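You operate a simulated robot arm through the tools that you are given. There is no shell and no other tool. Be economical: measure what you need, move in short steps, check, and stop when the job is done.

Carry out the task below with a simulated two-armed robot. There is one attempt and no reset: what you move stays moved.

Task
Hold the small silver core and brush the soot off its top.
Fine: the block brush is in the drawer and goes back there, drawer shut; the clean core ends in the yellow tray. Set down upright: small silver core. What is to be rubbed or washed off counts as gone when no trace of it is left.

It is judged by the outcome, as a careful person would: the job done as asked, and still so three seconds after it is handed in. It fails if anything else is knocked over, pushed out of place, dropped, spilled or broken.

Robot
Two 7-joint arms with three-finger grippers on one trunk, on a base that drives. Base frame: it is fixed to the floor where the robot stands at the start and does not move with it; the origin is under the middle of the robot, x ahead of it, y to its left, z up. Readings come in mm, rad, newtons and seconds.
The left shoulder is at the start at [78, 126, 1157], the right one opposite. With the tool pointing down near the work surface each hand reaches from about 100 to 660 mm from the robot's upright axis, wherever it stands, measured 20 degrees to its own side. Places, roughly: black gauge knob [500, 700, 1400]; black knob of the red clamp [300, 400, 500]; button of the red lamp [300, 900, 1300]; green button of the orange meter [400, 800, 1300]; green-handled rod (2x2x27 cm) [0, 700, 600]; inside of the steel table drawer [800, 200, 700]; inside of the yellow tray [800, 100, 800]; purple bracket (6x6x5 cm) [200, 400, 400]; purple tube (7x7x13 cm) [-100, 800, 500]; red clamp (8x8x12 cm) [300, 500, 400]; red lamp (6x6x17 cm) [300, 900, 1300]; steel table drawer [700, 100, 700]; tall grey tube (7x7x19 cm) [0, 700, 400]; teal bung (6x6x8 cm) [-100, 700, 500]; white button of the orange meter [400, 800, 1300]. Payload 2.94 kg a hand.
The tool frame of a hand sits at the grasp point between the pads (the TCP): z along the fingers, y along the line on which they close. The tips reach 30 mm beyond it. Largest opening 128 mm; the body of the gripper starts 93 mm behind the TCP.
Orientation is told as [roll, pitch, yaw] about the base's x, y, z axes, in that order, counted from this pose: with the fingers straight down and closing along the base's y, the tool's x points along the base's -x, its y along +y and its z along -z.

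Tools
- The arms move only by the tool jog_arm. It takes "left_moves", "right_moves" or both (then of equal length, played together; a hand with none holds still); each is a list of rows, each a list of 7 numbers: the shift along the base's x, y, z in cm, then the turn, a rotation vector about the base's x, y, z in rad, then the opening, from 0 (shut) to 1 (fully open). In form: [[x, y, z, ax, ay, az, jaw], ...]. A call has 1 to 10 rows; each row is the pose to reach, as a shift and turn from the pose commanded when the call began. Rows are played at 5 a second. More than 50 mm and 0.15 rad between two rows, or a gripper value outside its range, and nothing of the call is played. A pose out of reach is approached as far as the arm can. The call stops where the force on the tool passes 40 N (or 10 N more than at its start, if that is more) or the arm is blocked; 0.2 s more then pass. Each finger halts on what it meets, pressing with about 44 N; the grip force reading is that of the motor and also rises with nothing between the fingers. The clock runs only during rows and for 0.2 s after the last one: add rows that repeat a pose to give the fingers time. The reply holds the time, the measured pose of the TCP, the force on the tool along the base axes, the opening and the grip force, in the units named above and with some noise, with the torque about the TCP (base axes, N m) and any sound that the robot's microphone picked up, and new pictures: "pictures" is both (left out), scene, wrist or none (wrist: the cameras of the hands that moved).
- Cameras (640 x 400 px; columns grow to the right, rows downward): "scene" is now at [193.4, 50.5, 1334.6]; the picture's right is [0.55, -0.84, 0.00], its down [-0.38, -0.25, -0.89] and it looks along [0.75, 0.49, -0.45] (base axes); focal length 214 px, centre (320, 200). "left" rides on the left gripper at [69, 15, -120] in its tool frame; the picture's right is [-0.21, 0.98, 0.00], its down [-0.82, -0.18, -0.54] and it looks along [-0.53, -0.12, 0.84] (tool axes); focal length 251 px, centre (320, 200). "right" rides on the right gripper at [69, -15, -120] in its tool frame; the picture's right is [0.21, 0.98, 0.00], its down [-0.82, 0.18, -0.54] and it looks along [-0.53, 0.12, 0.84] (tool axes); focal length 251 px, centre (320, 200). There is no depth. A picture from a camera that has moved, and an enlarged one, comes with that camera's place and axes in the base frame and with its lens.
- raise_lower(by): slides the trunk up (or, below 0, down) by that many mm; the arms and the scene camera ride with it, the base frame stays. It gives what a move gives, with no picture.
- steer(legs): drives the robot by 1 to 6 legs, each [ahead, left, turn to the left] in mm, mm and rad, along the robot's own axes; the way and the turn of a leg run together, so that a leg with both is an arc; at most 1500 mm and 3.142 rad a leg. The arms and the cameras ride along, it lands a little off, and it stops where it bumps. It gives what a move gives, and a new picture of the scene camera.
- aim_head(pan, tilt): turns the head with the scene camera to pan (to the left, within 1.396 rad either way) and tilt (down, from -0.506 to 1.204), counted from straight ahead of the robot. It gives what a move gives, and a new picture of the scene camera.
- enlarge(camera, box): a new picture of the part [left, top, right, bottom] of that camera's present view, enlarged. The clock stands still meanwhile.
- sign_off(): hands the job in; it is judged then, once.

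Work in short steps. Places have to be worked out from the pictures, the camera data and where the tool is seen: move nearer, look again, correct. Check each grasp and each placing, and mend what went wrong. You have 120 turns and 260 pictures in all, those below and enlarged ones among them. Open the grippers and draw the arms clear of the work before you hand the job in, unless the task says otherwise; then end with one line.

The tools are called after "Call:" as name(argument=value, ...) on one line, values as JSON. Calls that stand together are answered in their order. jog_arm: Moves the arms, as the interface text tells. Its arguments: {"type":"object","properties":{"left_moves":{"type":"array","items":{"type":"array","items":{"type":"number"}}},"right_moves":{"type":"array","items":{"type":"array","items":{"type":"number"}}},"pictures":{"type":"string","enum":["both","scene","wrist","none"]}},"required":[]} The other tools are called the same way: raise_lower (by) slides the trunk up or down; steer (legs) drives the base; aim_head (pan, tilt) turns the head that bears the scene camera; enlarge (camera, box) takes an enlarged picture of a part of a camera's view; sign_off () hands the job in.

At the start:

```text
time: 0.0
left_tool_pos: [472.7, 457.7, 1236.4]
left_tcp_rot: [-0.003, 0.001, 0.001]
left_ft_force: [0.4, -0.3, -0.3]
left_ft_torque: [-0.02, -0.02, -0.02]
left_opening: 128.1
left_gripper_force: 0.0
right_tool_pos: [337.1, 24.3, 1276.4]
right_tcp_rot: [-0.001, 0.0, 0.001]
right_ft_force: [0.8, 1.0, 0.8]
right_ft_torque: [0.0, 0.0, 0.02]
right_opening: 127.8
right_gripper_force: 0.1
trunk travel left (down, up): [-375.0, 172.0]
robot x, y, heading: [-2.2, -0.1, 0.003]
head pan, tilt: [0.578, 0.469]
```

scene: 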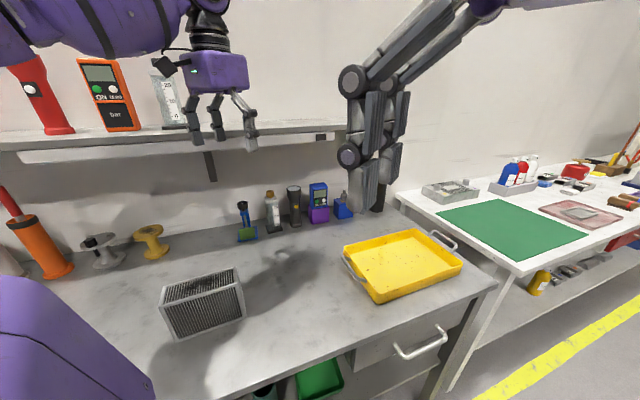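
right: 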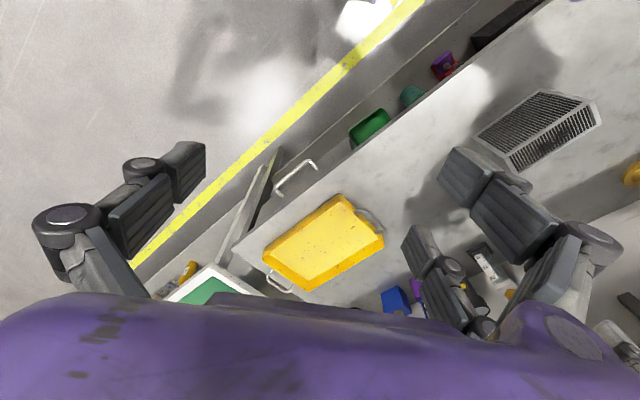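
left: 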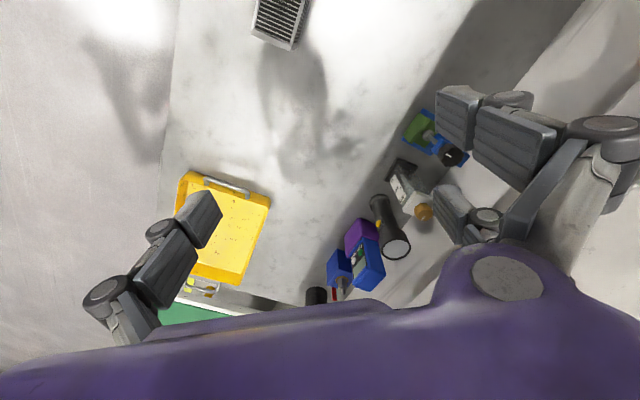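

I'll look closer at the core (the finned block) and the drawer region.

Call:
enlarge(camera="scene", box=[120, 220, 360, 370])

Call:
enlarge(camera="scene", box=[280, 200, 520, 400])

Call:
aim_head(pan=0.3, tilt=0.9)

```text
2.67 times, centred on (240, 295) of scene
camera zoom: at [193.4, 50.5, 1334.6], right [0.55, -0.84, 0.0], down [-0.38, -0.25, -0.89], along [0.75, 0.49, -0.45], focal length 572 px, centre (533, -53)
```

zoom: 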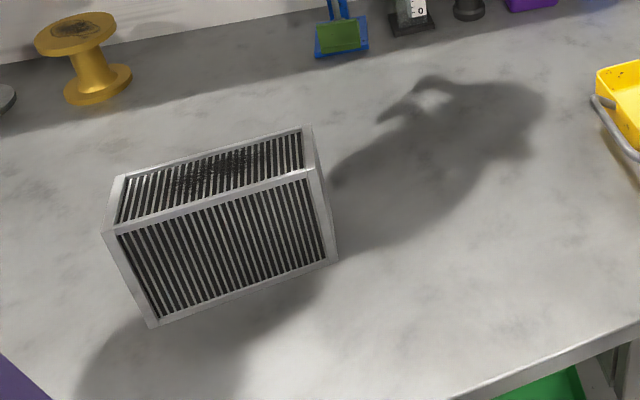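

```text
2.00 times, centred on (400, 300) of scene
camera zoom: at [193.4, 50.5, 1334.6], right [0.55, -0.84, 0.0], down [-0.38, -0.25, -0.89], along [0.75, 0.49, -0.45], focal length 429 px, centre (160, 0)
```

zoom: 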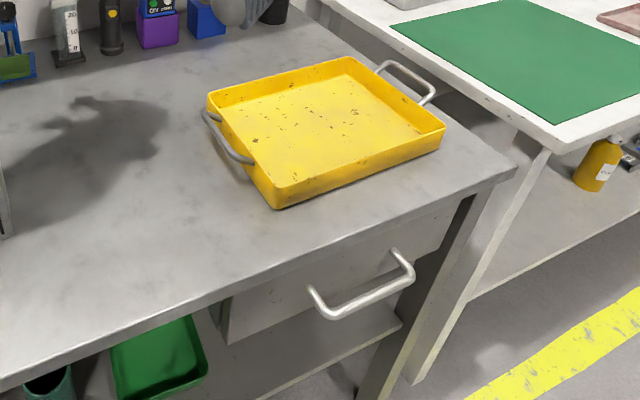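

```text
time: 0.9
left_tool_pos: [472.1, 456.9, 1236.2]
left_tcp_rot: [-0.002, 0.001, -0.001]
left_ft_force: [-0.4, 0.1, -0.4]
left_ft_torque: [-0.04, 0.01, 0.01]
left_opening: 128.2
left_gripper_force: 0.1
right_tool_pos: [337.0, 24.6, 1276.8]
right_tcp_rot: [-0.001, 0.0, -0.001]
right_ft_force: [-0.3, 0.5, -0.5]
right_ft_torque: [-0.02, 0.02, 0.02]
right_opening: 128.0
right_gripper_force: 0.0
trunk travel left (down, up): [-375.0, 172.0]
robot x, y, heading: [-3.4, -2.3, 0.001]
head pan, tilt: [0.3, 0.901]
camera scene: at [188.8, 22.9, 1298.0], right [0.3, -0.96, 0.0], down [-0.75, -0.23, -0.62], along [0.59, 0.18, -0.78], focal length 214 px, centre (320, 200)
```

scene: 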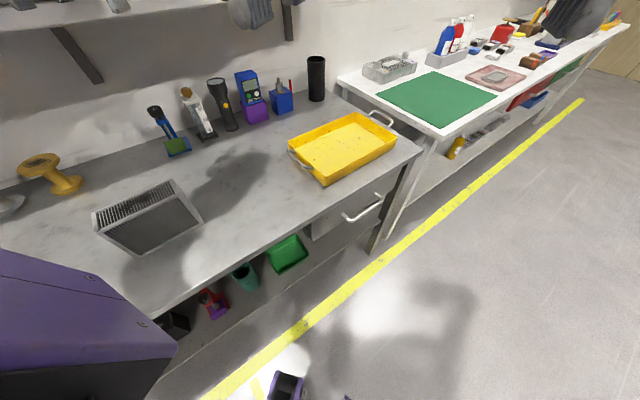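

I need to decide which object is the core and check the spools as well, so I look left.

Call:
aim_head(pan=1.0, tilt=0.6)

Call:
enlarge(camera="scene", box=[160, 150, 480, 350])

```text
time: 2.0
left_tool_pos: [471.3, 457.6, 1236.3]
left_tcp_rot: [-0.003, -0.001, -0.001]
left_ft_force: [0.1, 1.0, -0.3]
left_ft_torque: [-0.03, 0.01, 0.01]
left_opening: 127.9
left_gripper_force: 0.1
right_tool_pos: [337.1, 23.1, 1276.7]
right_tcp_rot: [0.0, 0.0, 0.002]
right_ft_force: [0.6, 0.1, -0.2]
right_ft_torque: [0.0, -0.03, 0.0]
right_opening: 127.9
right_gripper_force: 0.1
trunk travel left (down, up): [-375.0, 172.0]
robot x, y, heading: [0.5, -0.4, 0.002]
head pan, tilt: [1.0, 0.6]
camera scene: at [164.5, 74.8, 1322.7], right [0.84, -0.54, 0.0], down [-0.31, -0.48, -0.82], along [0.45, 0.69, -0.57], focal length 214 px, centre (320, 200)
```

scene: 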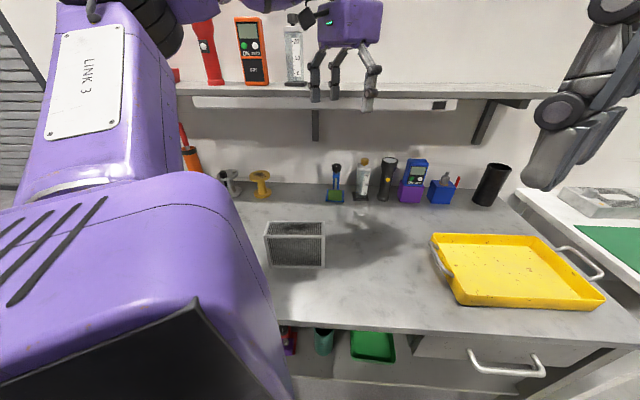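

```text
2.00 times, centred on (320, 250) of scene
camera zoom: at [164.5, 74.8, 1322.7], right [0.84, -0.54, 0.0], down [-0.31, -0.48, -0.82], along [0.45, 0.69, -0.57], focal length 429 px, centre (320, 100)
```

zoom: 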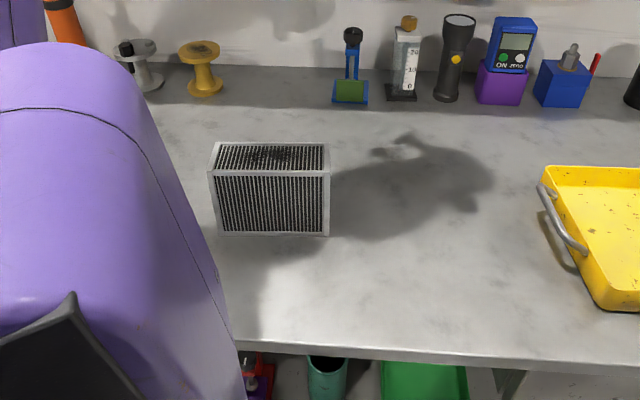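

I'll enlarge the wrist views to triangulate the bench height and the core.

Call:
enlarge(camera="right", box=[440, 60, 640, 185])

Call:
enlarge(camera="right", box=[220, 140, 420, 300])

Call:
enlarge(camera="left", box=[150, 0, 350, 300])

Call:
enlarge(camera="scene", box=[400, 220, 640, 390])

```text
3.20 times, centred on (540, 122) of right
camera zoom: at [268.6, 7.4, 1396.6], right [-0.21, 0.98, 0.0], down [0.82, 0.18, 0.54], along [0.53, 0.12, -0.84], focal length 805 px, centre (-384, 448)
```

zoom: 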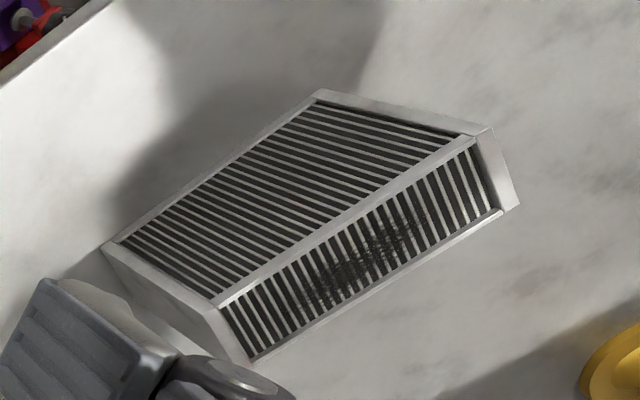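

```text
2.50 times, centred on (320, 220) of right
camera zoom: at [268.6, 7.4, 1396.6], right [-0.21, 0.98, 0.0], down [0.82, 0.18, 0.54], along [0.53, 0.12, -0.84], focal length 629 px, centre (320, 150)
```

zoom: 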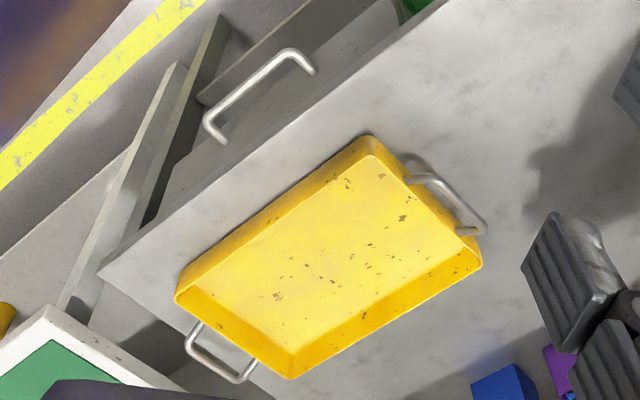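

```text
1.33 times, centred on (250, 150) of left
camera zoom: at [404.0, 473.4, 1357.5], right [0.21, 0.98, 0.0], down [0.82, -0.18, 0.54], along [0.53, -0.12, -0.84], focal length 335 px, centre (413, 267)
```

zoom: 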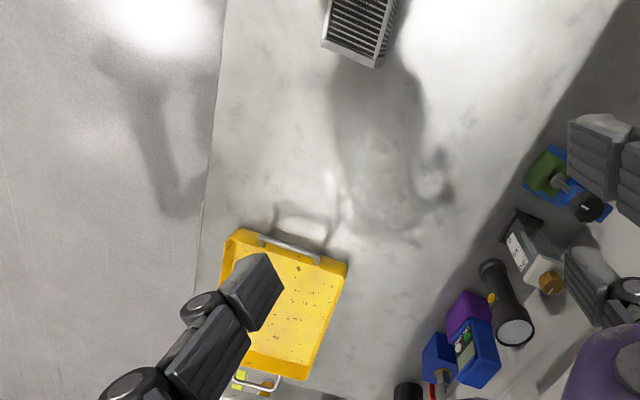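

```text
2.35 times, centred on (520, 305) of scene
camera zoom: at [164.5, 74.8, 1322.7], right [0.84, -0.54, 0.0], down [-0.31, -0.48, -0.82], along [0.45, 0.69, -0.57], focal length 505 px, centre (-151, -47)
```

zoom: 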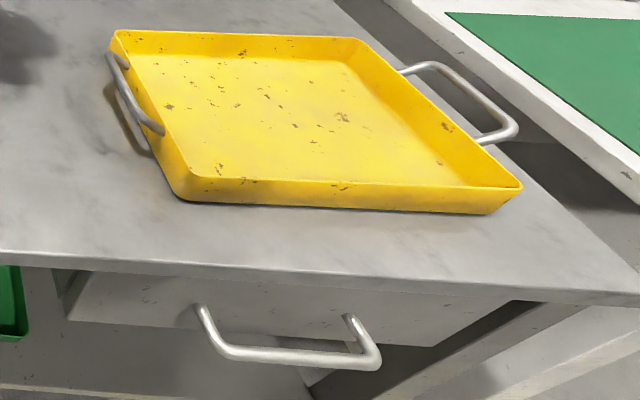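

The finned block is the core, about 148×53×118 mm, near (336,460) on a bench top at z≈827. The bench runs along (0.84,-0.54), so I turn 1.0 rad to face it and shift right towards the drawer.

Call:
steer(legs=[[0, 0, 1.0], [0, -350, 0]])

Call:
aim_head(pan=-0.3, tilt=0.9)

```text
time: 8.2
left_tool_pos: [178.6, 451.1, 1236.9]
left_tcp_rot: [-0.002, 0.0, 0.978]
left_ft_force: [0.5, 0.7, 0.2]
left_ft_torque: [0.01, 0.01, -0.01]
left_opening: 128.1
left_gripper_force: 0.0
right_tool_pos: [463.7, 96.6, 1276.0]
right_tcp_rot: [0.0, -0.001, 0.978]
right_ft_force: [0.5, -0.4, 0.1]
right_ft_torque: [0.01, 0.0, 0.01]
right_opening: 128.0
right_gripper_force: 0.1
trunk travel left (down, up): [-375.0, 172.0]
robot x, y, heading: [295.6, -198.4, 0.977]
head pan, tilt: [1.0, 0.6]
camera scene: at [324.3, -17.1, 1322.7], right [0.92, 0.4, 0.0], down [0.22, -0.52, -0.83], along [-0.33, 0.76, -0.56], focal length 214 px, centre (320, 200)
```

scene: 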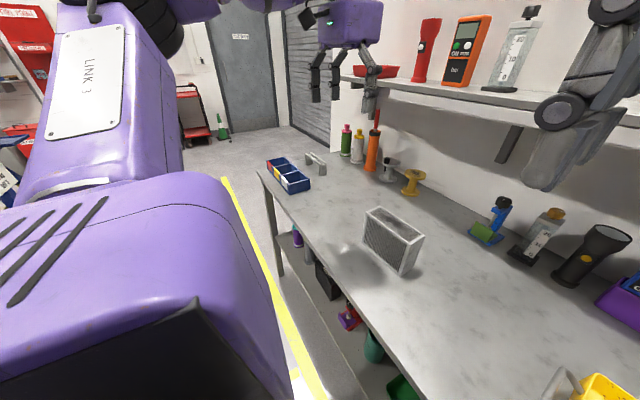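

```text
time: 9.6
left_tool_pos: [179.1, 450.8, 1237.1]
left_tcp_rot: [0.0, -0.001, 0.976]
left_ft_force: [0.3, 0.1, -0.8]
left_ft_torque: [-0.05, -0.01, -0.01]
left_opening: 128.0
left_gripper_force: 0.0
right_tool_pos: [463.1, 96.1, 1277.2]
right_tcp_rot: [0.0, 0.0, 0.98]
right_ft_force: [0.0, 0.1, -0.3]
right_ft_torque: [0.03, 0.03, -0.01]
right_opening: 127.8
right_gripper_force: 0.1
trunk travel left (down, up): [-375.0, 172.0]
robot x, y, heading: [291.6, -195.1, 0.978]
head pan, tilt: [-0.3, 0.901]
camera scene: at [412.3, -40.8, 1301.9], right [0.74, -0.68, 0.0], down [-0.51, -0.55, -0.66], along [0.45, 0.49, -0.75], focal length 214 px, centre (320, 200)
```

scene: 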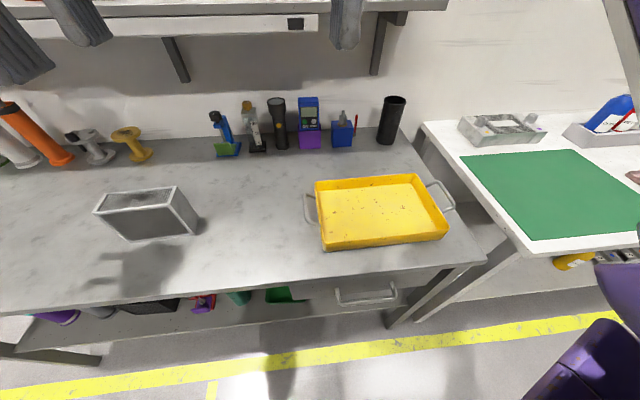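

I lower the trunk by 200 mm for handle height and a vertical baseline, then look again.

Call:
raise_lower(by=-200)

Call:
aim_head(pan=-0.4, tilt=0.9)

Call:
enlarge(camera="scene", box=[220, 200, 480, 390])

```text
time: 11.8
left_tool_pos: [178.3, 449.8, 1037.3]
left_tcp_rot: [-0.002, -0.001, 0.978]
left_ft_force: [0.3, -1.7, 0.7]
left_ft_torque: [0.0, 0.0, 0.01]
left_opening: 128.0
left_gripper_force: 0.2
right_tool_pos: [463.5, 96.5, 1076.1]
right_tcp_rot: [0.001, 0.0, 0.976]
right_ft_force: [3.5, 8.1, -3.7]
right_ft_torque: [-0.39, -0.11, -0.7]
right_opening: 126.9
right_gripper_force: 0.0
trunk travel left (down, up): [-175.0, 372.0]
robot x, y, heading: [294.2, -195.4, 0.976]
head pan, tilt: [-0.3, 0.901]
```

```text
time: 12.5
left_tool_pos: [179.2, 450.4, 1037.2]
left_tcp_rot: [-0.001, 0.001, 0.977]
left_ft_force: [-0.3, -0.3, 0.4]
left_ft_torque: [0.01, -0.01, 0.0]
left_opening: 128.2
left_gripper_force: 0.0
right_tool_pos: [463.8, 97.6, 1076.6]
right_tcp_rot: [-0.001, 0.001, 0.977]
right_ft_force: [5.5, 11.3, -3.9]
right_ft_torque: [-0.53, 0.03, -1.02]
right_opening: 126.6
right_gripper_force: 0.1
trunk travel left (down, up): [-175.0, 372.0]
robot x, y, heading: [295.0, -193.3, 0.983]
head pan, tilt: [-0.4, 0.901]
camera scene: at [448.2, 4.0, 1095.0], right [0.69, -0.72, 0.0], down [-0.54, -0.52, -0.66], along [0.48, 0.46, -0.75], focal length 214 px, centre (320, 200)
```

scene: 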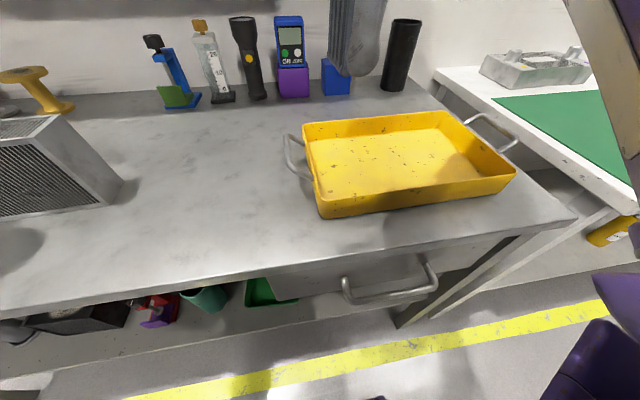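

```text
2.11 times, centred on (350, 295) of scene
camera zoom: at [448.2, 4.0, 1095.0], right [0.69, -0.72, 0.0], down [-0.54, -0.52, -0.66], along [0.48, 0.46, -0.75], focal length 452 px, centre (257, 0)
```

zoom: 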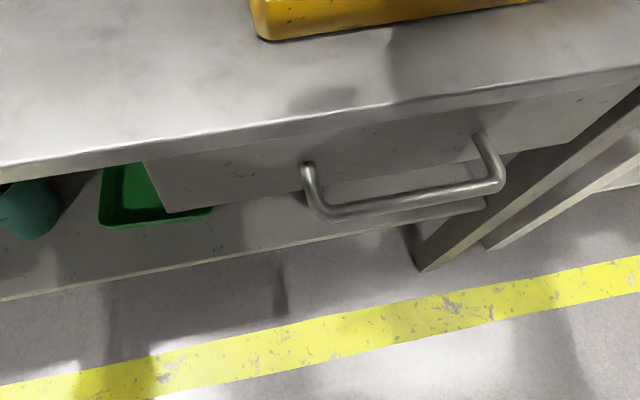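

The right hand reads a small force, probably brushing the robot's own head. I move it forward and to the right, and point its fingers 45° down and forward; this turns about the robot's lateral axis.

Call:
jog_arm(right_moves=[[2.8, 4.2, -1, 0, 0, 0, 0.9], [5.5, 6, -4, 0, 0, 0, 0.7], [8, 5, -8, 0, 0, 0, 0.5], [10, 4, -12, 0, 0, 0, 0.3]], pictures="scene")

Call:
steer(legs=[[-250, 0, 0]])

```text
refused: row 1 steps farther than a row can; nothing moved
```

```text
time: 14.3
left_tool_pos: [38.8, 244.6, 1037.3]
left_tcp_rot: [-0.002, -0.001, 0.978]
left_ft_force: [-0.3, -0.3, -0.2]
left_ft_torque: [0.0, -0.04, 0.01]
left_opening: 128.1
left_gripper_force: 0.0
right_tool_pos: [323.4, -110.4, 1076.0]
right_tcp_rot: [0.002, 0.0, 0.979]
right_ft_force: [6.6, 7.8, -1.1]
right_ft_torque: [-0.34, 0.22, -0.72]
right_opening: 126.5
right_gripper_force: 0.0
trunk travel left (down, up): [-175.0, 372.0]
robot x, y, heading: [154.9, -404.5, 0.976]
head pan, tilt: [-0.4, 0.901]
camera scene: at [308.3, -203.4, 1094.7], right [0.69, -0.72, 0.0], down [-0.54, -0.52, -0.66], along [0.47, 0.46, -0.75], focal length 214 px, centre (320, 200)
```

scene: 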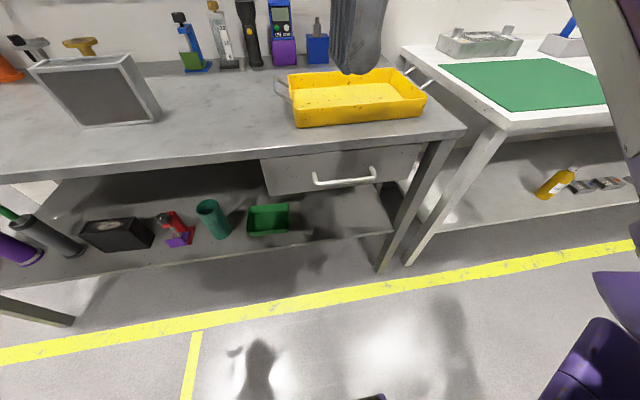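

Handle triangulates to about (596,48,757)—e≈502, n≈320. Now I move the right hand off the head in short steps.

Call:
jog_arm(right_moves=[[2.2, 3.3, -1, 0, 0, 0, 0.9], [5, 5, -4, 0, 0, 0, 0.7], [8, 4, -7, 0, 0, 0, 0.5], [10, 3, -11, 0, 0, 0, 0.3]], pictures="both")

```text
time: 15.3
left_tool_pos: [41.1, 243.4, 1036.3]
left_tcp_rot: [-0.002, -0.002, 0.978]
left_ft_force: [0.5, 0.3, -0.3]
left_ft_torque: [-0.03, 0.0, -0.01]
left_opening: 128.2
left_gripper_force: 0.1
right_tool_pos: [424.8, -78.6, 965.3]
right_tcp_rot: [0.001, 0.001, 0.978]
right_ft_force: [0.0, 0.1, 0.1]
right_ft_torque: [0.02, 0.01, 0.0]
right_opening: 38.3
right_gripper_force: 0.1
trunk travel left (down, up): [-175.0, 372.0]
robot x, y, heading: [151.9, -399.2, 0.978]
head pan, tilt: [-0.4, 0.901]
camera scene: at [316.1, -214.7, 1091.0], right [0.56, -0.83, 0.0], down [-0.65, -0.44, -0.62], along [0.52, 0.35, -0.78], focal length 214 px, centre (320, 200)
camera right: at [398.2, -146.4, 1085.9], right [-0.93, 0.37, 0.0], down [0.31, 0.78, 0.54], along [0.2, 0.5, -0.84], focal length 251 px, centre (320, 200)
```

scene: 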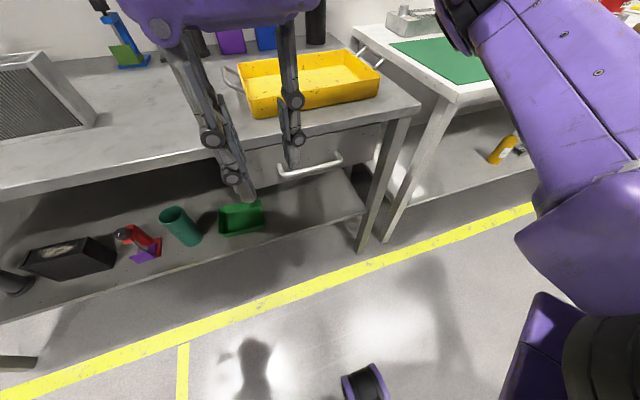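
right: 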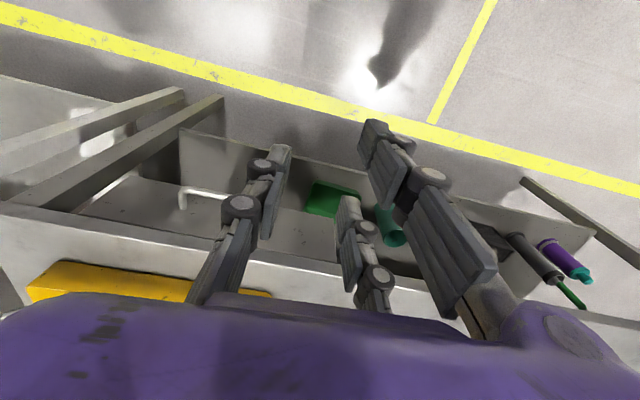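

Plan: straight-down grip of the bar with the fingers closing along the pull direction. I yaw -1.57 and move above the handle at (596,-1), staying high.

Call:
jog_arm(right_moves=[[1, 0, 0, 0, 0, -0.15, 0.3], [2.5, 0.8, 0, 0, 0, -0.3, 0.3], [4, 1.6, 0, 0, 0, -0.45, 0.3], [5.5, 2.4, 0, 0, 0, -0.6, 0.3], [7.5, 3.2, 0, 0, 0, -0.75, 0.3], [9.5, 4, 0, 0, 0, -0.9, 0.3], [11.5, 5, 0, 0, 0, -1.05, 0.3], [13.5, 6, 0, 0, 0, -1.2, 0.3], [15, 6.5, 0, 0, 0, -1.35, 0.3], [15.5, 6.5, -2, 0, 0, -1.5, 0.3]])

```text
time: 17.5
left_tool_pos: [40.3, 244.3, 1035.7]
left_tcp_rot: [-0.002, -0.001, 0.978]
left_ft_force: [-0.5, 0.5, -1.0]
left_ft_torque: [0.04, 0.03, 0.0]
left_opening: 127.9
left_gripper_force: 0.1
right_tool_pos: [578.8, -16.0, 944.9]
right_tcp_rot: [0.0, 0.0, -0.525]
right_ft_force: [0.6, -0.2, 0.6]
right_ft_torque: [-0.02, 0.01, 0.0]
right_opening: 38.6
right_gripper_force: 0.1
trunk travel left (down, up): [-175.0, 372.0]
robot x, y, heading: [154.0, -404.7, 0.974]
head pan, tilt: [-0.4, 0.901]
camera scene: at [316.2, -215.6, 1090.9], right [0.55, -0.84, 0.0], down [-0.66, -0.43, -0.62], along [0.52, 0.34, -0.78], focal length 214 px, centre (320, 200)
camera right: at [512.3, 4.8, 1065.5], right [0.3, 0.95, 0.0], down [0.8, -0.26, 0.54], along [0.52, -0.16, -0.84], focal length 251 px, centre (320, 200)
```

scene: 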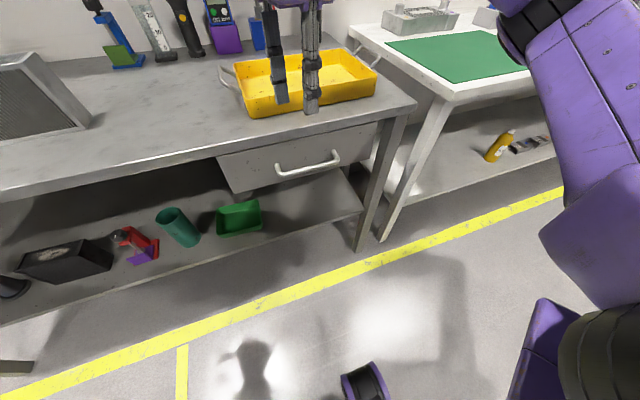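
right: 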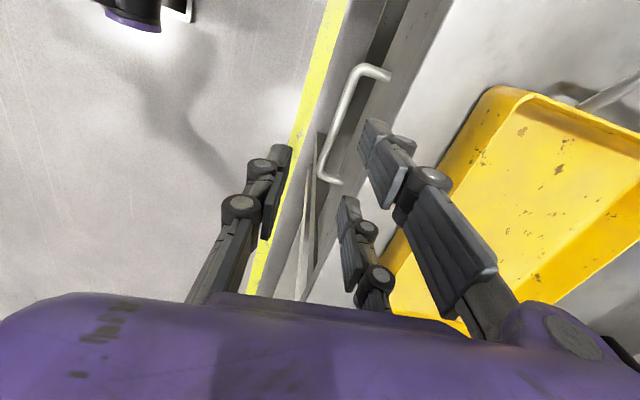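

Both cameras agree on the bar: centre ≈(609,-1,760), about 33 mm off the drawer front. I align above it and go down with a narrow opening.

Call:
jog_arm(right_moves=[[1.5, 0.7, -3, 0, 0, -0.068, 0.25], [2.9, 1.3, -6, 0, 0, -0.068, 0.25], [2.9, 1.3, -10, 0, 0, -0.068, 0.25], [2.9, 1.3, -13, 0, 0, -0.068, 0.25]])

```text
time: 18.5
left_tool_pos: [38.6, 242.3, 1036.9]
left_tcp_rot: [-0.002, -0.002, 0.978]
left_ft_force: [-0.4, 0.1, -0.7]
left_ft_torque: [0.0, -0.02, 0.02]
left_opening: 127.8
left_gripper_force: 0.1
right_tool_pos: [609.5, -4.8, 817.1]
right_tcp_rot: [0.0, 0.0, -0.589]
right_ft_force: [-4.1, -7.3, 3.3]
right_ft_torque: [0.22, -0.28, -0.27]
right_opening: 26.4
right_gripper_force: 0.1
trunk travel left (down, up): [-175.0, 372.0]
robot x, y, heading: [155.2, -405.1, 0.975]
head pan, tilt: [-0.4, 0.901]
camera scene: at [314.9, -216.9, 1091.4], right [0.55, -0.84, 0.0], down [-0.66, -0.43, -0.62], along [0.52, 0.34, -0.78], focal length 214 px, centre (320, 200)
camera right: at [543.2, 19.8, 937.1], right [0.36, 0.93, 0.0], down [0.78, -0.31, 0.54], along [0.5, -0.2, -0.84], focal length 251 px, centre (320, 200)
```

scene: 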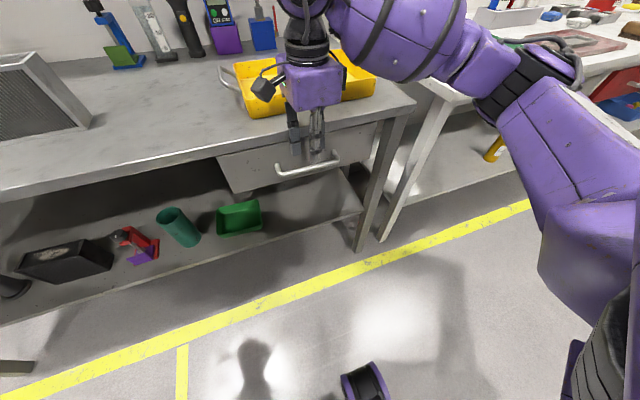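
right: 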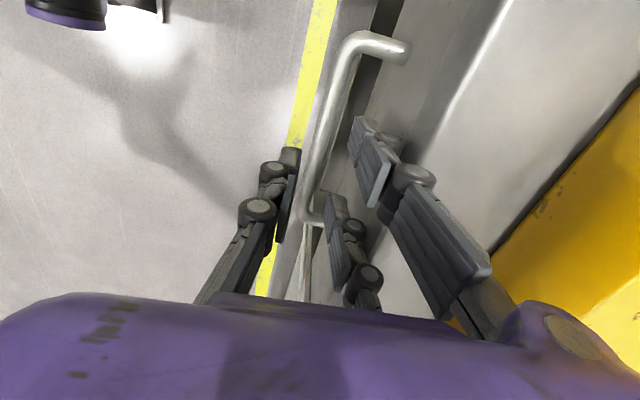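

The rear finger lightly presses the bench edge. I lift slightly, shift 6 mm back toward the robot, and go on down.

Call:
jog_arm(right_moves=[[0, 0, 1, 0, 0, 0, 0.24], [-0.4, -0.55, 1, 0, 0, 0, 0.24], [-0.4, -0.55, -1, 0, 0, 0, 0.24], [-0.4, -0.55, -2.5, 0, 0, 0, 0.24]], pictures="wrist")

```text
time: 19.5
left_tool_pos: [39.3, 244.8, 1037.4]
left_tcp_rot: [-0.002, 0.0, 0.977]
left_ft_force: [0.5, -0.6, -0.2]
left_ft_torque: [0.01, -0.01, 0.02]
left_opening: 128.0
left_gripper_force: 0.1
right_tool_pos: [604.8, -8.9, 792.2]
right_tcp_rot: [0.001, 0.001, -0.59]
right_ft_force: [0.4, 0.5, -0.4]
right_ft_torque: [0.01, -0.02, -0.04]
right_opening: 30.8
right_gripper_force: 0.1
trunk travel left (down, up): [-175.0, 372.0]
robot x, y, heading: [155.9, -405.1, 0.979]
head pan, tilt: [-0.4, 0.901]
camera right: at [539.2, 16.0, 912.4], right [0.36, 0.93, 0.0], down [0.78, -0.31, 0.54], along [0.5, -0.2, -0.84], focal length 251 px, centre (320, 200)
```

right: 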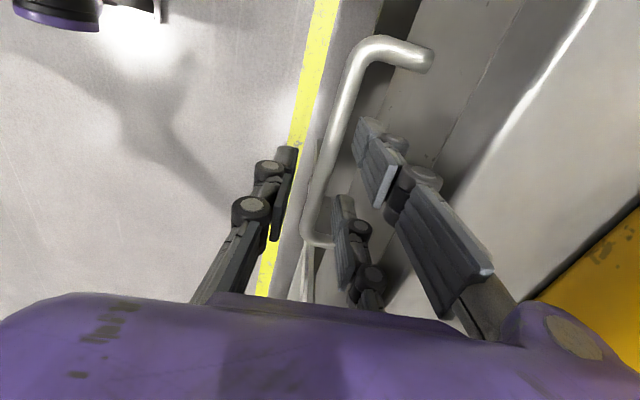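

No force, and the bar lies between the fingers. I go down 25 mm and close on it.

Call:
jog_arm(right_moves=[[0, 0, -1.2, 0, 0, 0, 0.24], [0, 0, -2.5, 0, 0, 0, 0.24], [0, 0, -2.5, 0, 0, 0, 0], [0, 0, -2.5, 0, 0, 0, 0]], pictures="wrist")

```text
time: 20.5
left_tool_pos: [40.1, 244.7, 1036.7]
left_tcp_rot: [-0.003, -0.001, 0.976]
left_ft_force: [0.6, 0.3, 0.2]
left_ft_torque: [0.01, 0.0, -0.03]
left_opening: 127.9
left_gripper_force: 0.0
right_tool_pos: [604.1, -8.7, 767.6]
right_tcp_rot: [0.0, 0.0, -0.592]
right_ft_force: [-1.9, -0.5, -3.4]
right_ft_torque: [-0.04, -0.07, -1.92]
right_opening: 12.9
right_gripper_force: 39.5
trunk travel left (down, up): [-175.0, 372.0]
robot x, y, heading: [153.8, -402.9, 0.974]
head pan, tilt: [-0.4, 0.901]
camera right: at [539.7, 16.7, 886.7], right [0.37, 0.93, 0.0], down [0.78, -0.31, 0.54], along [0.5, -0.2, -0.84], focal length 251 px, centre (320, 200)
```

right: 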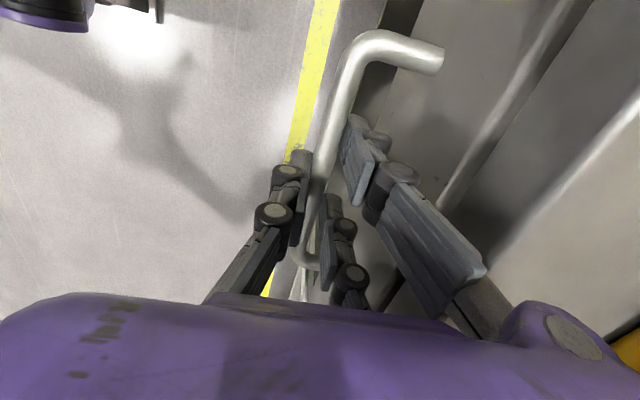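

The bar is held (12.9 mm). I pull straight out 180 mm.

Call:
jog_arm(right_moves=[[-1.1, -1.65, 0, 0, 0, 0, 0], [-2.8, -4.15, 0, 0, 0, 0, 0], [-5, -7.5, 0, 0, 0, 0, 0], [-7.3, -10.8, 0, 0, 0, 0, 0], [-10.1, -14.9, 0, 0, 0, 0, 0]])

```text
time: 21.7
left_tool_pos: [39.3, 244.8, 1036.4]
left_tcp_rot: [-0.003, 0.001, 0.977]
left_ft_force: [0.4, -0.5, 0.3]
left_ft_torque: [-0.04, 0.01, -0.04]
left_opening: 128.0
left_gripper_force: 0.1
right_tool_pos: [513.2, -141.2, 768.8]
right_tcp_rot: [-0.003, 0.004, -0.591]
right_ft_force: [-19.9, 14.0, -10.5]
right_ft_torque: [0.58, 0.69, -1.85]
right_opening: 13.2
right_gripper_force: 39.6
right hand out of reach, approached as far as the arm can: row 5
trunk travel left (down, up): [-175.0, 372.0]
robot x, y, heading: [157.4, -400.1, 0.973]
head pan, tilt: [-0.4, 0.901]
camera scene: at [312.4, -208.1, 1093.3], right [0.61, -0.79, 0.0], down [-0.6, -0.47, -0.65], along [0.51, 0.4, -0.76], focal length 214 px, centre (320, 200)
camera right: at [447.9, -115.3, 888.6], right [0.37, 0.93, 0.0], down [0.79, -0.31, 0.54], along [0.5, -0.2, -0.84], focal length 251 px, centre (320, 200)
```

scene: 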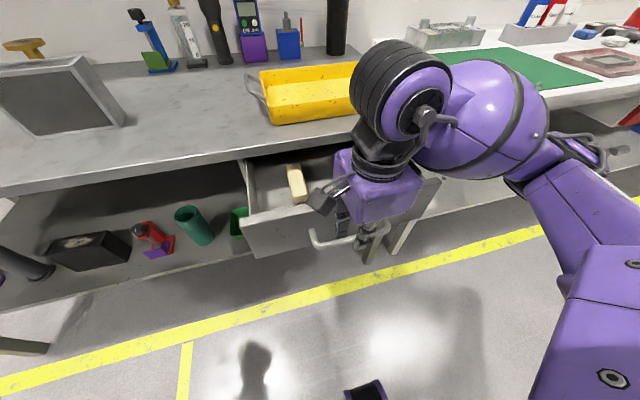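
right: 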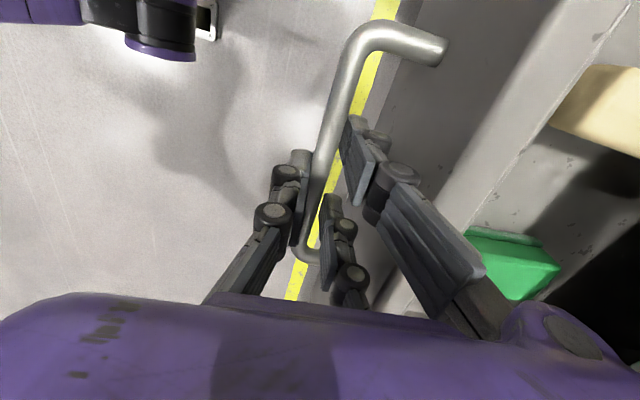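

The drawer is out by about 160 mm and the beige brush block shows. I look closer.

Call:
enlarge(camera="scene", box=[230, 130, 390, 270])

```text
2.86 times, centred on (310, 200) of scene
camera zoom: at [312.4, -208.1, 1093.3], right [0.61, -0.79, 0.0], down [-0.6, -0.47, -0.65], along [0.51, 0.4, -0.76], focal length 613 px, centre (349, 200)
```

zoom: 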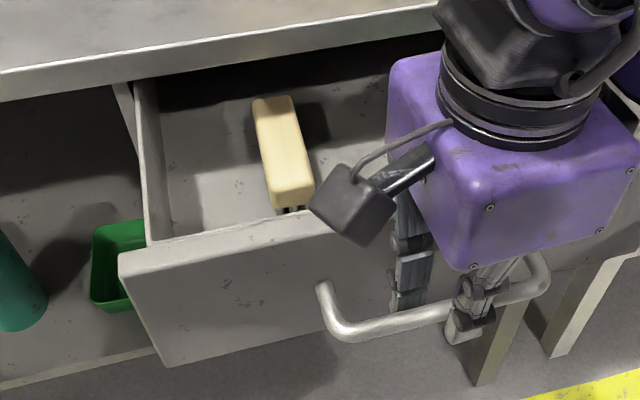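

The brush still sits partly under the bench edge, so I keep the grip and drive back 90 mm to open the drawer further.

Call:
steer(legs=[[-90, 0, 0]])

```text
time: 22.8
left_tool_pos: [-14.0, 169.0, 1036.7]
left_tcp_rot: [-0.004, -0.001, 0.978]
left_ft_force: [-0.1, -0.3, 0.1]
left_ft_torque: [0.05, -0.02, -0.02]
left_opening: 128.1
left_gripper_force: 0.2
right_tool_pos: [463.3, -214.3, 768.9]
right_tcp_rot: [0.0, 0.003, -0.591]
right_ft_force: [-19.1, 14.0, 4.1]
right_ft_torque: [0.36, 0.41, -1.99]
right_opening: 13.1
right_gripper_force: 39.7
trunk travel left (down, up): [-175.0, 372.0]
robot x, y, heading: [103.8, -476.4, 0.981]
head pan, tilt: [-0.4, 0.901]
camera scene: at [261.5, -283.5, 1094.2], right [0.61, -0.79, 0.0], down [-0.6, -0.47, -0.65], along [0.52, 0.4, -0.76], focal length 214 px, centre (320, 200)
```

scene: 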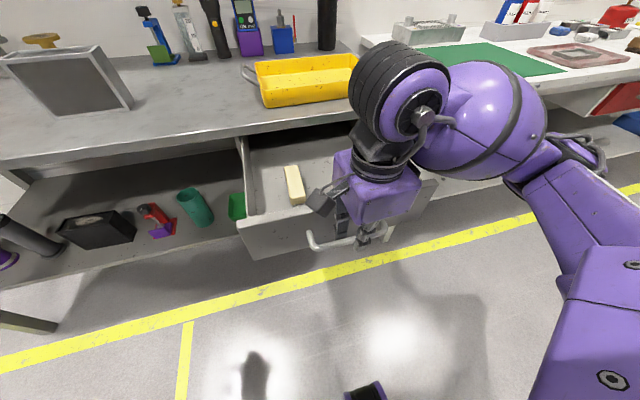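

Drawer is out ~250 mm. I open the fingers and lift off the bar.

Call:
jog_arm(right_moves=[[0, 0, 0, 0, 0, 0, 0.28], [0, 0, 0, 0, 0, 0, 0.28], [0, 0, 3, 0, 0, 0, 0.28], [0, 0, 7, 0, 0, 0, 0.28], [0, 0, 11, 0, 0, 0, 0.28], [0, 0, 15, 0, 0, 0, 0.28]])

```text
time: 24.2
left_tool_pos: [-10.4, 168.6, 1036.5]
left_tcp_rot: [-0.002, -0.001, 0.978]
left_ft_force: [0.6, -1.2, 0.1]
left_ft_torque: [0.02, -0.02, -0.01]
left_opening: 127.9
left_gripper_force: 0.1
right_tool_pos: [463.8, -218.2, 919.6]
right_tcp_rot: [-0.002, 0.004, -0.59]
right_ft_force: [-0.2, 0.0, 1.0]
right_ft_torque: [0.01, -0.01, -0.01]
right_opening: 35.9
right_gripper_force: 0.0
trunk travel left (down, up): [-175.0, 372.0]
robot x, y, heading: [104.0, -478.1, 0.976]
head pan, tilt: [-0.4, 0.901]
camera scene: at [265.1, -290.5, 1091.2], right [0.55, -0.84, 0.0], down [-0.66, -0.43, -0.62], along [0.52, 0.34, -0.78], focal length 214 px, centre (320, 200)
camera right: at [398.7, -193.3, 1039.8], right [0.37, 0.93, 0.0], down [0.79, -0.31, 0.54], along [0.5, -0.2, -0.84], focal length 251 px, centre (320, 200)
```

scene: 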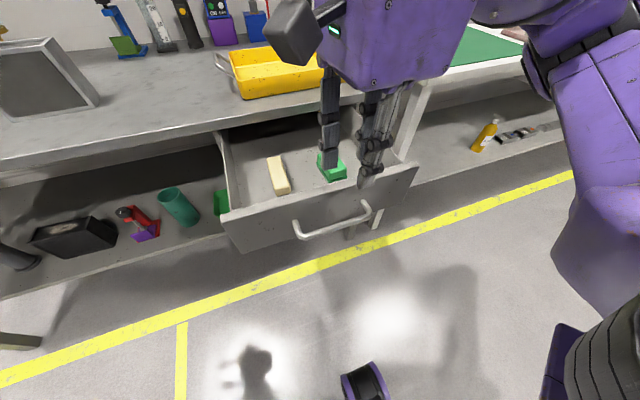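
right: 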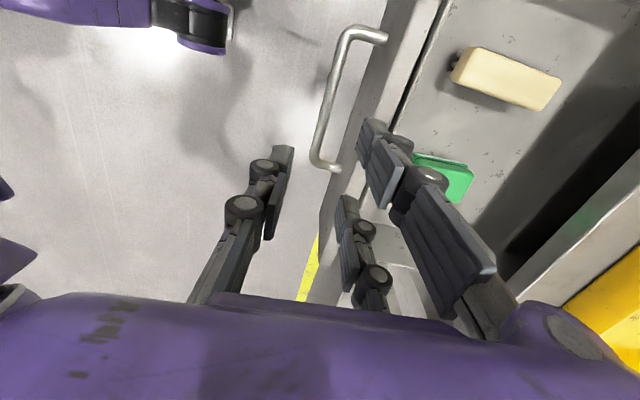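

Brush centre ≈(501,-26), top z≈757, long axis close to the drawer direction. I zoom to see the thickness and bristles.

Call:
enlarge(camera="right", box=[400, 10, 600, 135])

Call:
enlarge(camera="scene", box=[220, 120, 380, 220])

```text
3.20 times, centred on (500, 72) of right
camera zoom: at [398.7, -193.3, 1039.8], right [0.37, 0.93, 0.0], down [0.79, -0.31, 0.54], along [0.5, -0.2, -0.84], focal length 805 px, centre (-256, 608)
```

zoom: 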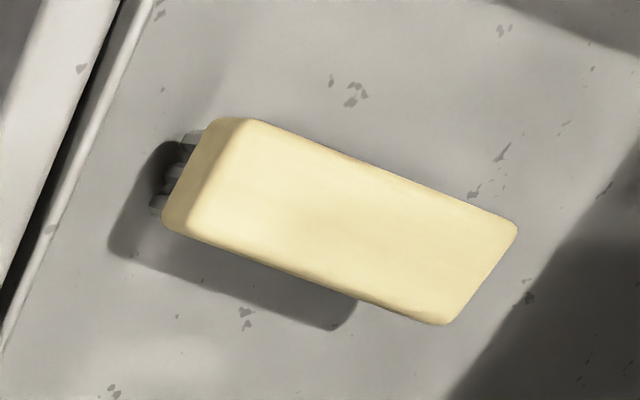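

```text
4.00 times, centred on (300, 170) of scene
camera zoom: at [265.1, -290.5, 1091.2], right [0.55, -0.84, 0.0], down [-0.66, -0.43, -0.62], along [0.52, 0.34, -0.78], focal length 858 px, centre (400, 320)
```

zoom: 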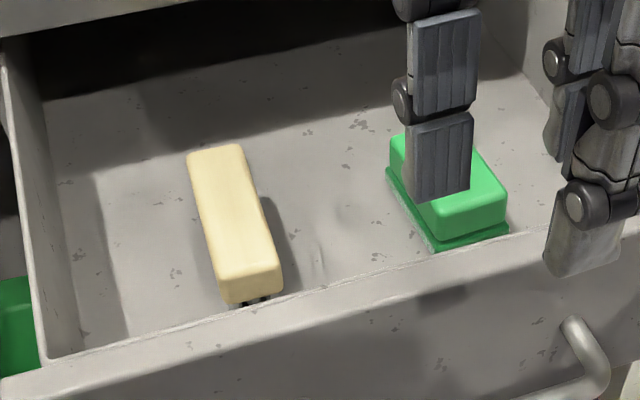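

I rotate the hand back to yaw ≈0.915 and bring it above the brush at a safe height.

Call:
jog_arm(right_moves=[[0, 1, 0, 0, 0, 0.15, 0.55], [0, 3, 0, 0, 0, 0.3, 0.55], [0.5, 5, 0, 0, 0, 0.45, 0.55], [1, 7, 0, 0, 0, 0.6, 0.55], [1.5, 9, 0, 0, 0, 0.75, 0.55], [2, 11, 0, 0, 0, 0.9, 0.55], [2.5, 13, 0, 0, 0, 1.05, 0.55], [3, 15, 0, 0, 0, 1.2, 0.55], [3.5, 17, -1, 0, 0, 1.35, 0.55], [3.7, 19, -2, 0, 0, 1.5, 0.55]])

```text
time: 26.4
left_tool_pos: [-10.0, 169.3, 1036.4]
left_tcp_rot: [-0.001, 0.001, 0.976]
left_ft_force: [0.0, 0.4, 0.0]
left_ft_torque: [-0.03, 0.01, -0.02]
left_opening: 128.1
left_gripper_force: 0.1
right_tool_pos: [502.2, -25.2, 898.9]
right_tcp_rot: [-0.002, 0.005, 0.91]
right_ft_force: [-0.6, -0.2, -0.5]
right_ft_torque: [-0.02, 0.01, 0.01]
right_opening: 70.5
right_gripper_force: 0.0
trunk travel left (down, up): [-175.0, 372.0]
robot x, y, heading: [102.2, -478.5, 0.976]
head pan, tilt: [-0.4, 0.901]
camera scene: at [265.5, -289.7, 1090.9], right [0.55, -0.84, 0.0], down [-0.66, -0.43, -0.62], along [0.52, 0.34, -0.78], focal length 214 px, centre (320, 200)
camera right: at [472.3, -88.4, 1018.5], right [-0.9, 0.43, 0.0], down [0.36, 0.76, 0.54], along [0.23, 0.48, -0.84], focal length 251 px, centre (320, 200)
```

scene: 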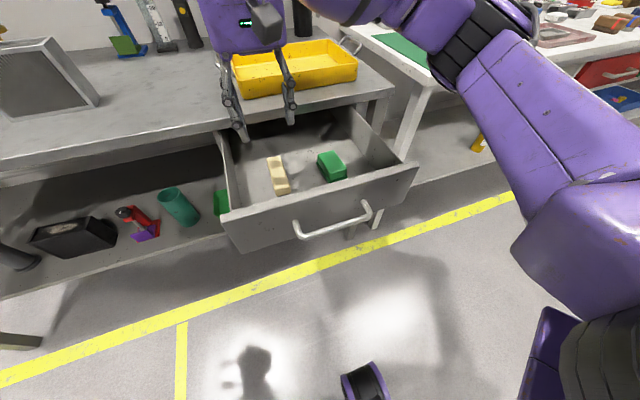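
right: 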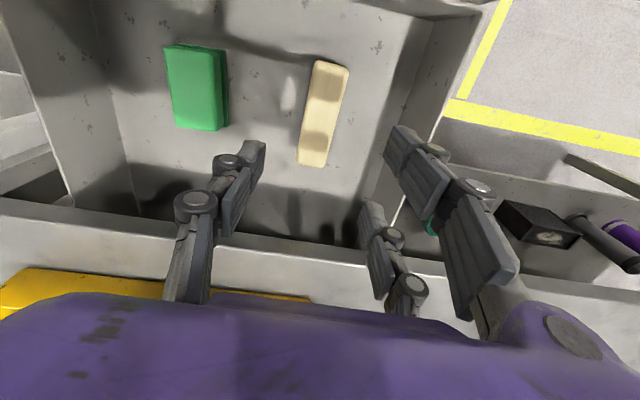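

The TCP projects right onto the brush. I descend to about z 752 (tips 722), checking force.

Call:
jog_arm(right_moves=[[-0.2, -0.3, -4, 0, 0, 0, 0.55], [-0.3, -0.4, -8, 0, 0, 0, 0.55], [-0.3, -0.4, -11, 0, 0, 0, 0.55], [-0.3, -0.4, -13, 0, 0, 0, 0.55], [-0.3, -0.4, -14.5, 0, 0, 0, 0.55]])

```text
time: 27.6
left_tool_pos: [-11.0, 170.7, 1037.5]
left_tcp_rot: [-0.003, 0.001, 0.979]
left_ft_force: [0.4, 0.1, -0.2]
left_ft_torque: [0.0, 0.01, 0.0]
left_opening: 128.1
left_gripper_force: 0.0
right_tool_pos: [497.6, -30.1, 753.5]
right_tcp_rot: [-0.002, 0.005, 0.908]
right_ft_force: [0.2, -0.2, -0.1]
right_ft_torque: [0.01, 0.04, -0.02]
right_opening: 70.6
right_gripper_force: 0.1
trunk travel left (down, up): [-175.0, 372.0]
robot x, y, heading: [104.6, -476.0, 0.976]
head pan, tilt: [-0.4, 0.901]
camera scene: at [265.6, -290.1, 1091.0], right [0.55, -0.84, 0.0], down [-0.66, -0.43, -0.62], along [0.52, 0.34, -0.78], focal length 214 px, centre (320, 200)
camera right: at [467.7, -93.6, 873.7], right [-0.9, 0.43, 0.0], down [0.36, 0.76, 0.54], along [0.23, 0.48, -0.84], focal length 251 px, centre (320, 200)
```

scene: 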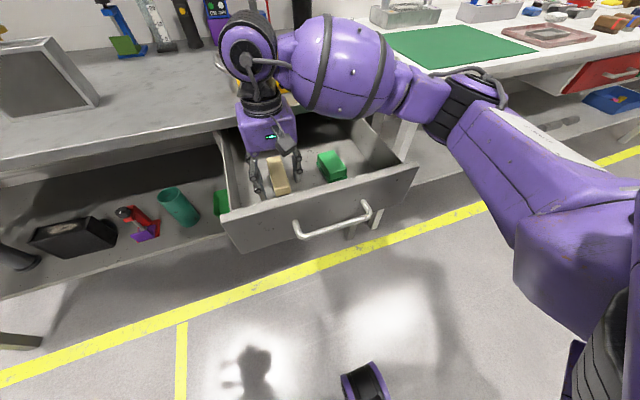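
right: 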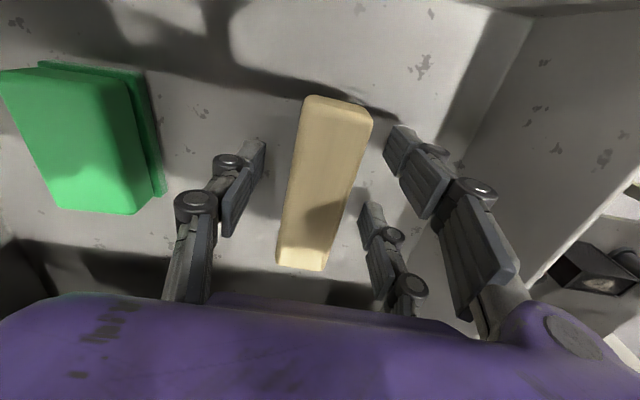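

The brush sits between the pads; I close on it.

Call:
jog_arm(right_moves=[[0, 0, -0.3, 0, 0, 0, 0.3], [0, 0, -0.3, 0, 0, 0, 0.2], [0, 0, -0.3, 0, 0, 0, 0.2]], pictures="wrist")

```text
time: 28.4
left_tool_pos: [-10.8, 168.3, 1037.2]
left_tcp_rot: [-0.001, 0.001, 0.976]
left_ft_force: [-0.5, 0.7, 0.6]
left_ft_torque: [-0.01, -0.02, 0.03]
left_opening: 127.7
left_gripper_force: 0.1
right_tool_pos: [496.2, -29.4, 750.9]
right_tcp_rot: [-0.002, 0.004, 0.911]
right_ft_force: [1.2, -0.1, 0.6]
right_ft_torque: [0.04, 0.05, 0.03]
right_opening: 32.1
right_gripper_force: 44.3
trunk travel left (down, up): [-175.0, 372.0]
robot x, y, heading: [104.8, -481.7, 0.972]
head pan, tilt: [-0.4, 0.901]
camera right: at [467.5, -93.4, 871.5], right [-0.9, 0.43, 0.0], down [0.36, 0.76, 0.54], along [0.23, 0.48, -0.84], focal length 251 px, centre (320, 200)
```

right: 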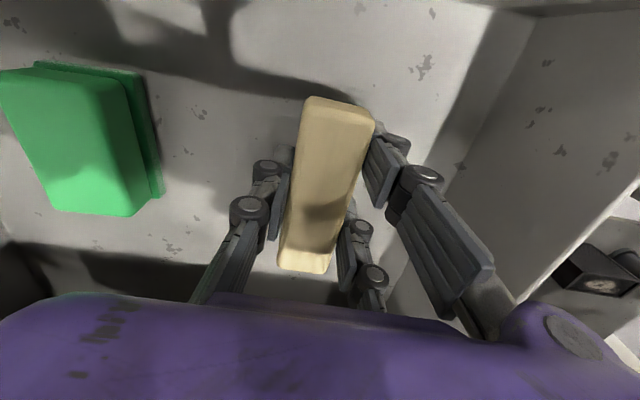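

Held at 32 mm, 44 N. I lift the brush out.

Call:
jog_arm(right_moves=[[0, 0, 2, 0, 0, 0, 0.1], [0, 0, 6, 0, 0, 0, 0.1], [0, 0, 11, 0, 0, 0, 0.1], [0, 0, 16, 0, 0, 0, 0.1], [0, 0, 21, 0, 0, 0, 0.1], [0, 0, 25, 0, 0, 0, 0.1]])

```text
time: 29.8
left_tool_pos: [-10.9, 169.8, 1037.6]
left_tcp_rot: [-0.002, -0.002, 0.978]
left_ft_force: [-0.2, -0.1, -0.3]
left_ft_torque: [0.02, -0.02, 0.03]
left_opening: 128.0
left_gripper_force: 0.1
right_tool_pos: [497.3, -31.0, 999.7]
right_tcp_rot: [-0.004, 0.004, 0.91]
right_ft_force: [0.9, -1.1, 0.1]
right_ft_torque: [0.02, 0.0, 0.03]
right_opening: 32.3
right_gripper_force: 44.7
trunk travel left (down, up): [-175.0, 372.0]
robot x, y, heading: [106.3, -481.7, 0.981]
head pan, tilt: [-0.4, 0.901]
camera scene: at [264.9, -290.6, 1091.2], right [0.55, -0.84, 0.0], down [-0.66, -0.43, -0.62], along [0.52, 0.34, -0.78], focal length 214 px, centre (320, 200)
camera right: at [466.8, -95.2, 1120.6], right [-0.9, 0.43, 0.0], down [0.36, 0.76, 0.54], along [0.23, 0.48, -0.84], focal length 251 px, centre (320, 200)
```

scene: 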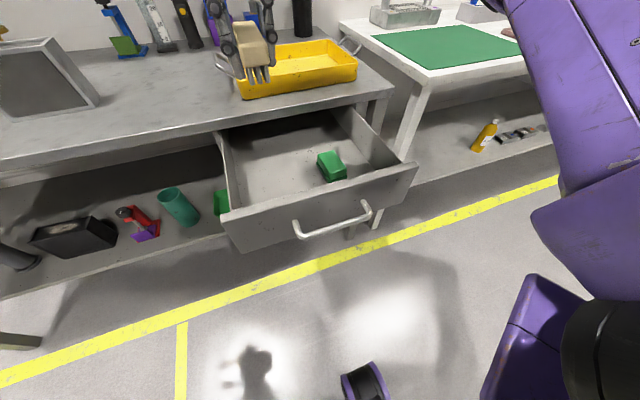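
right: 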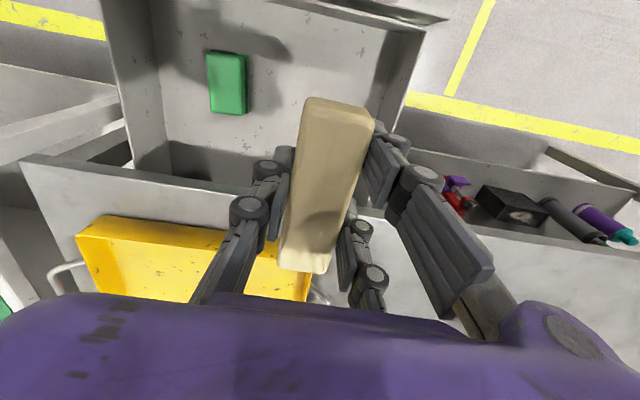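

I zoom at the brush in hand to see how far bristles extend beyond the finger tips.

Call:
enlarge(camera="scene", box=[190, 0, 310, 100])

```text
4.00 times, centred on (250, 50) of scene
camera zoom: at [264.9, -290.6, 1091.2], right [0.55, -0.84, 0.0], down [-0.66, -0.43, -0.62], along [0.52, 0.34, -0.78], focal length 858 px, centre (600, 800)
```

zoom: 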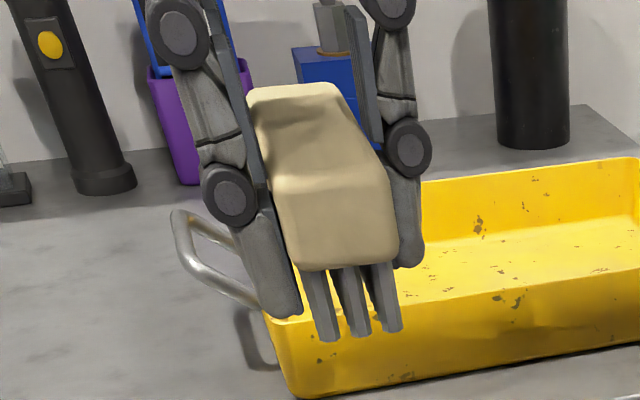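

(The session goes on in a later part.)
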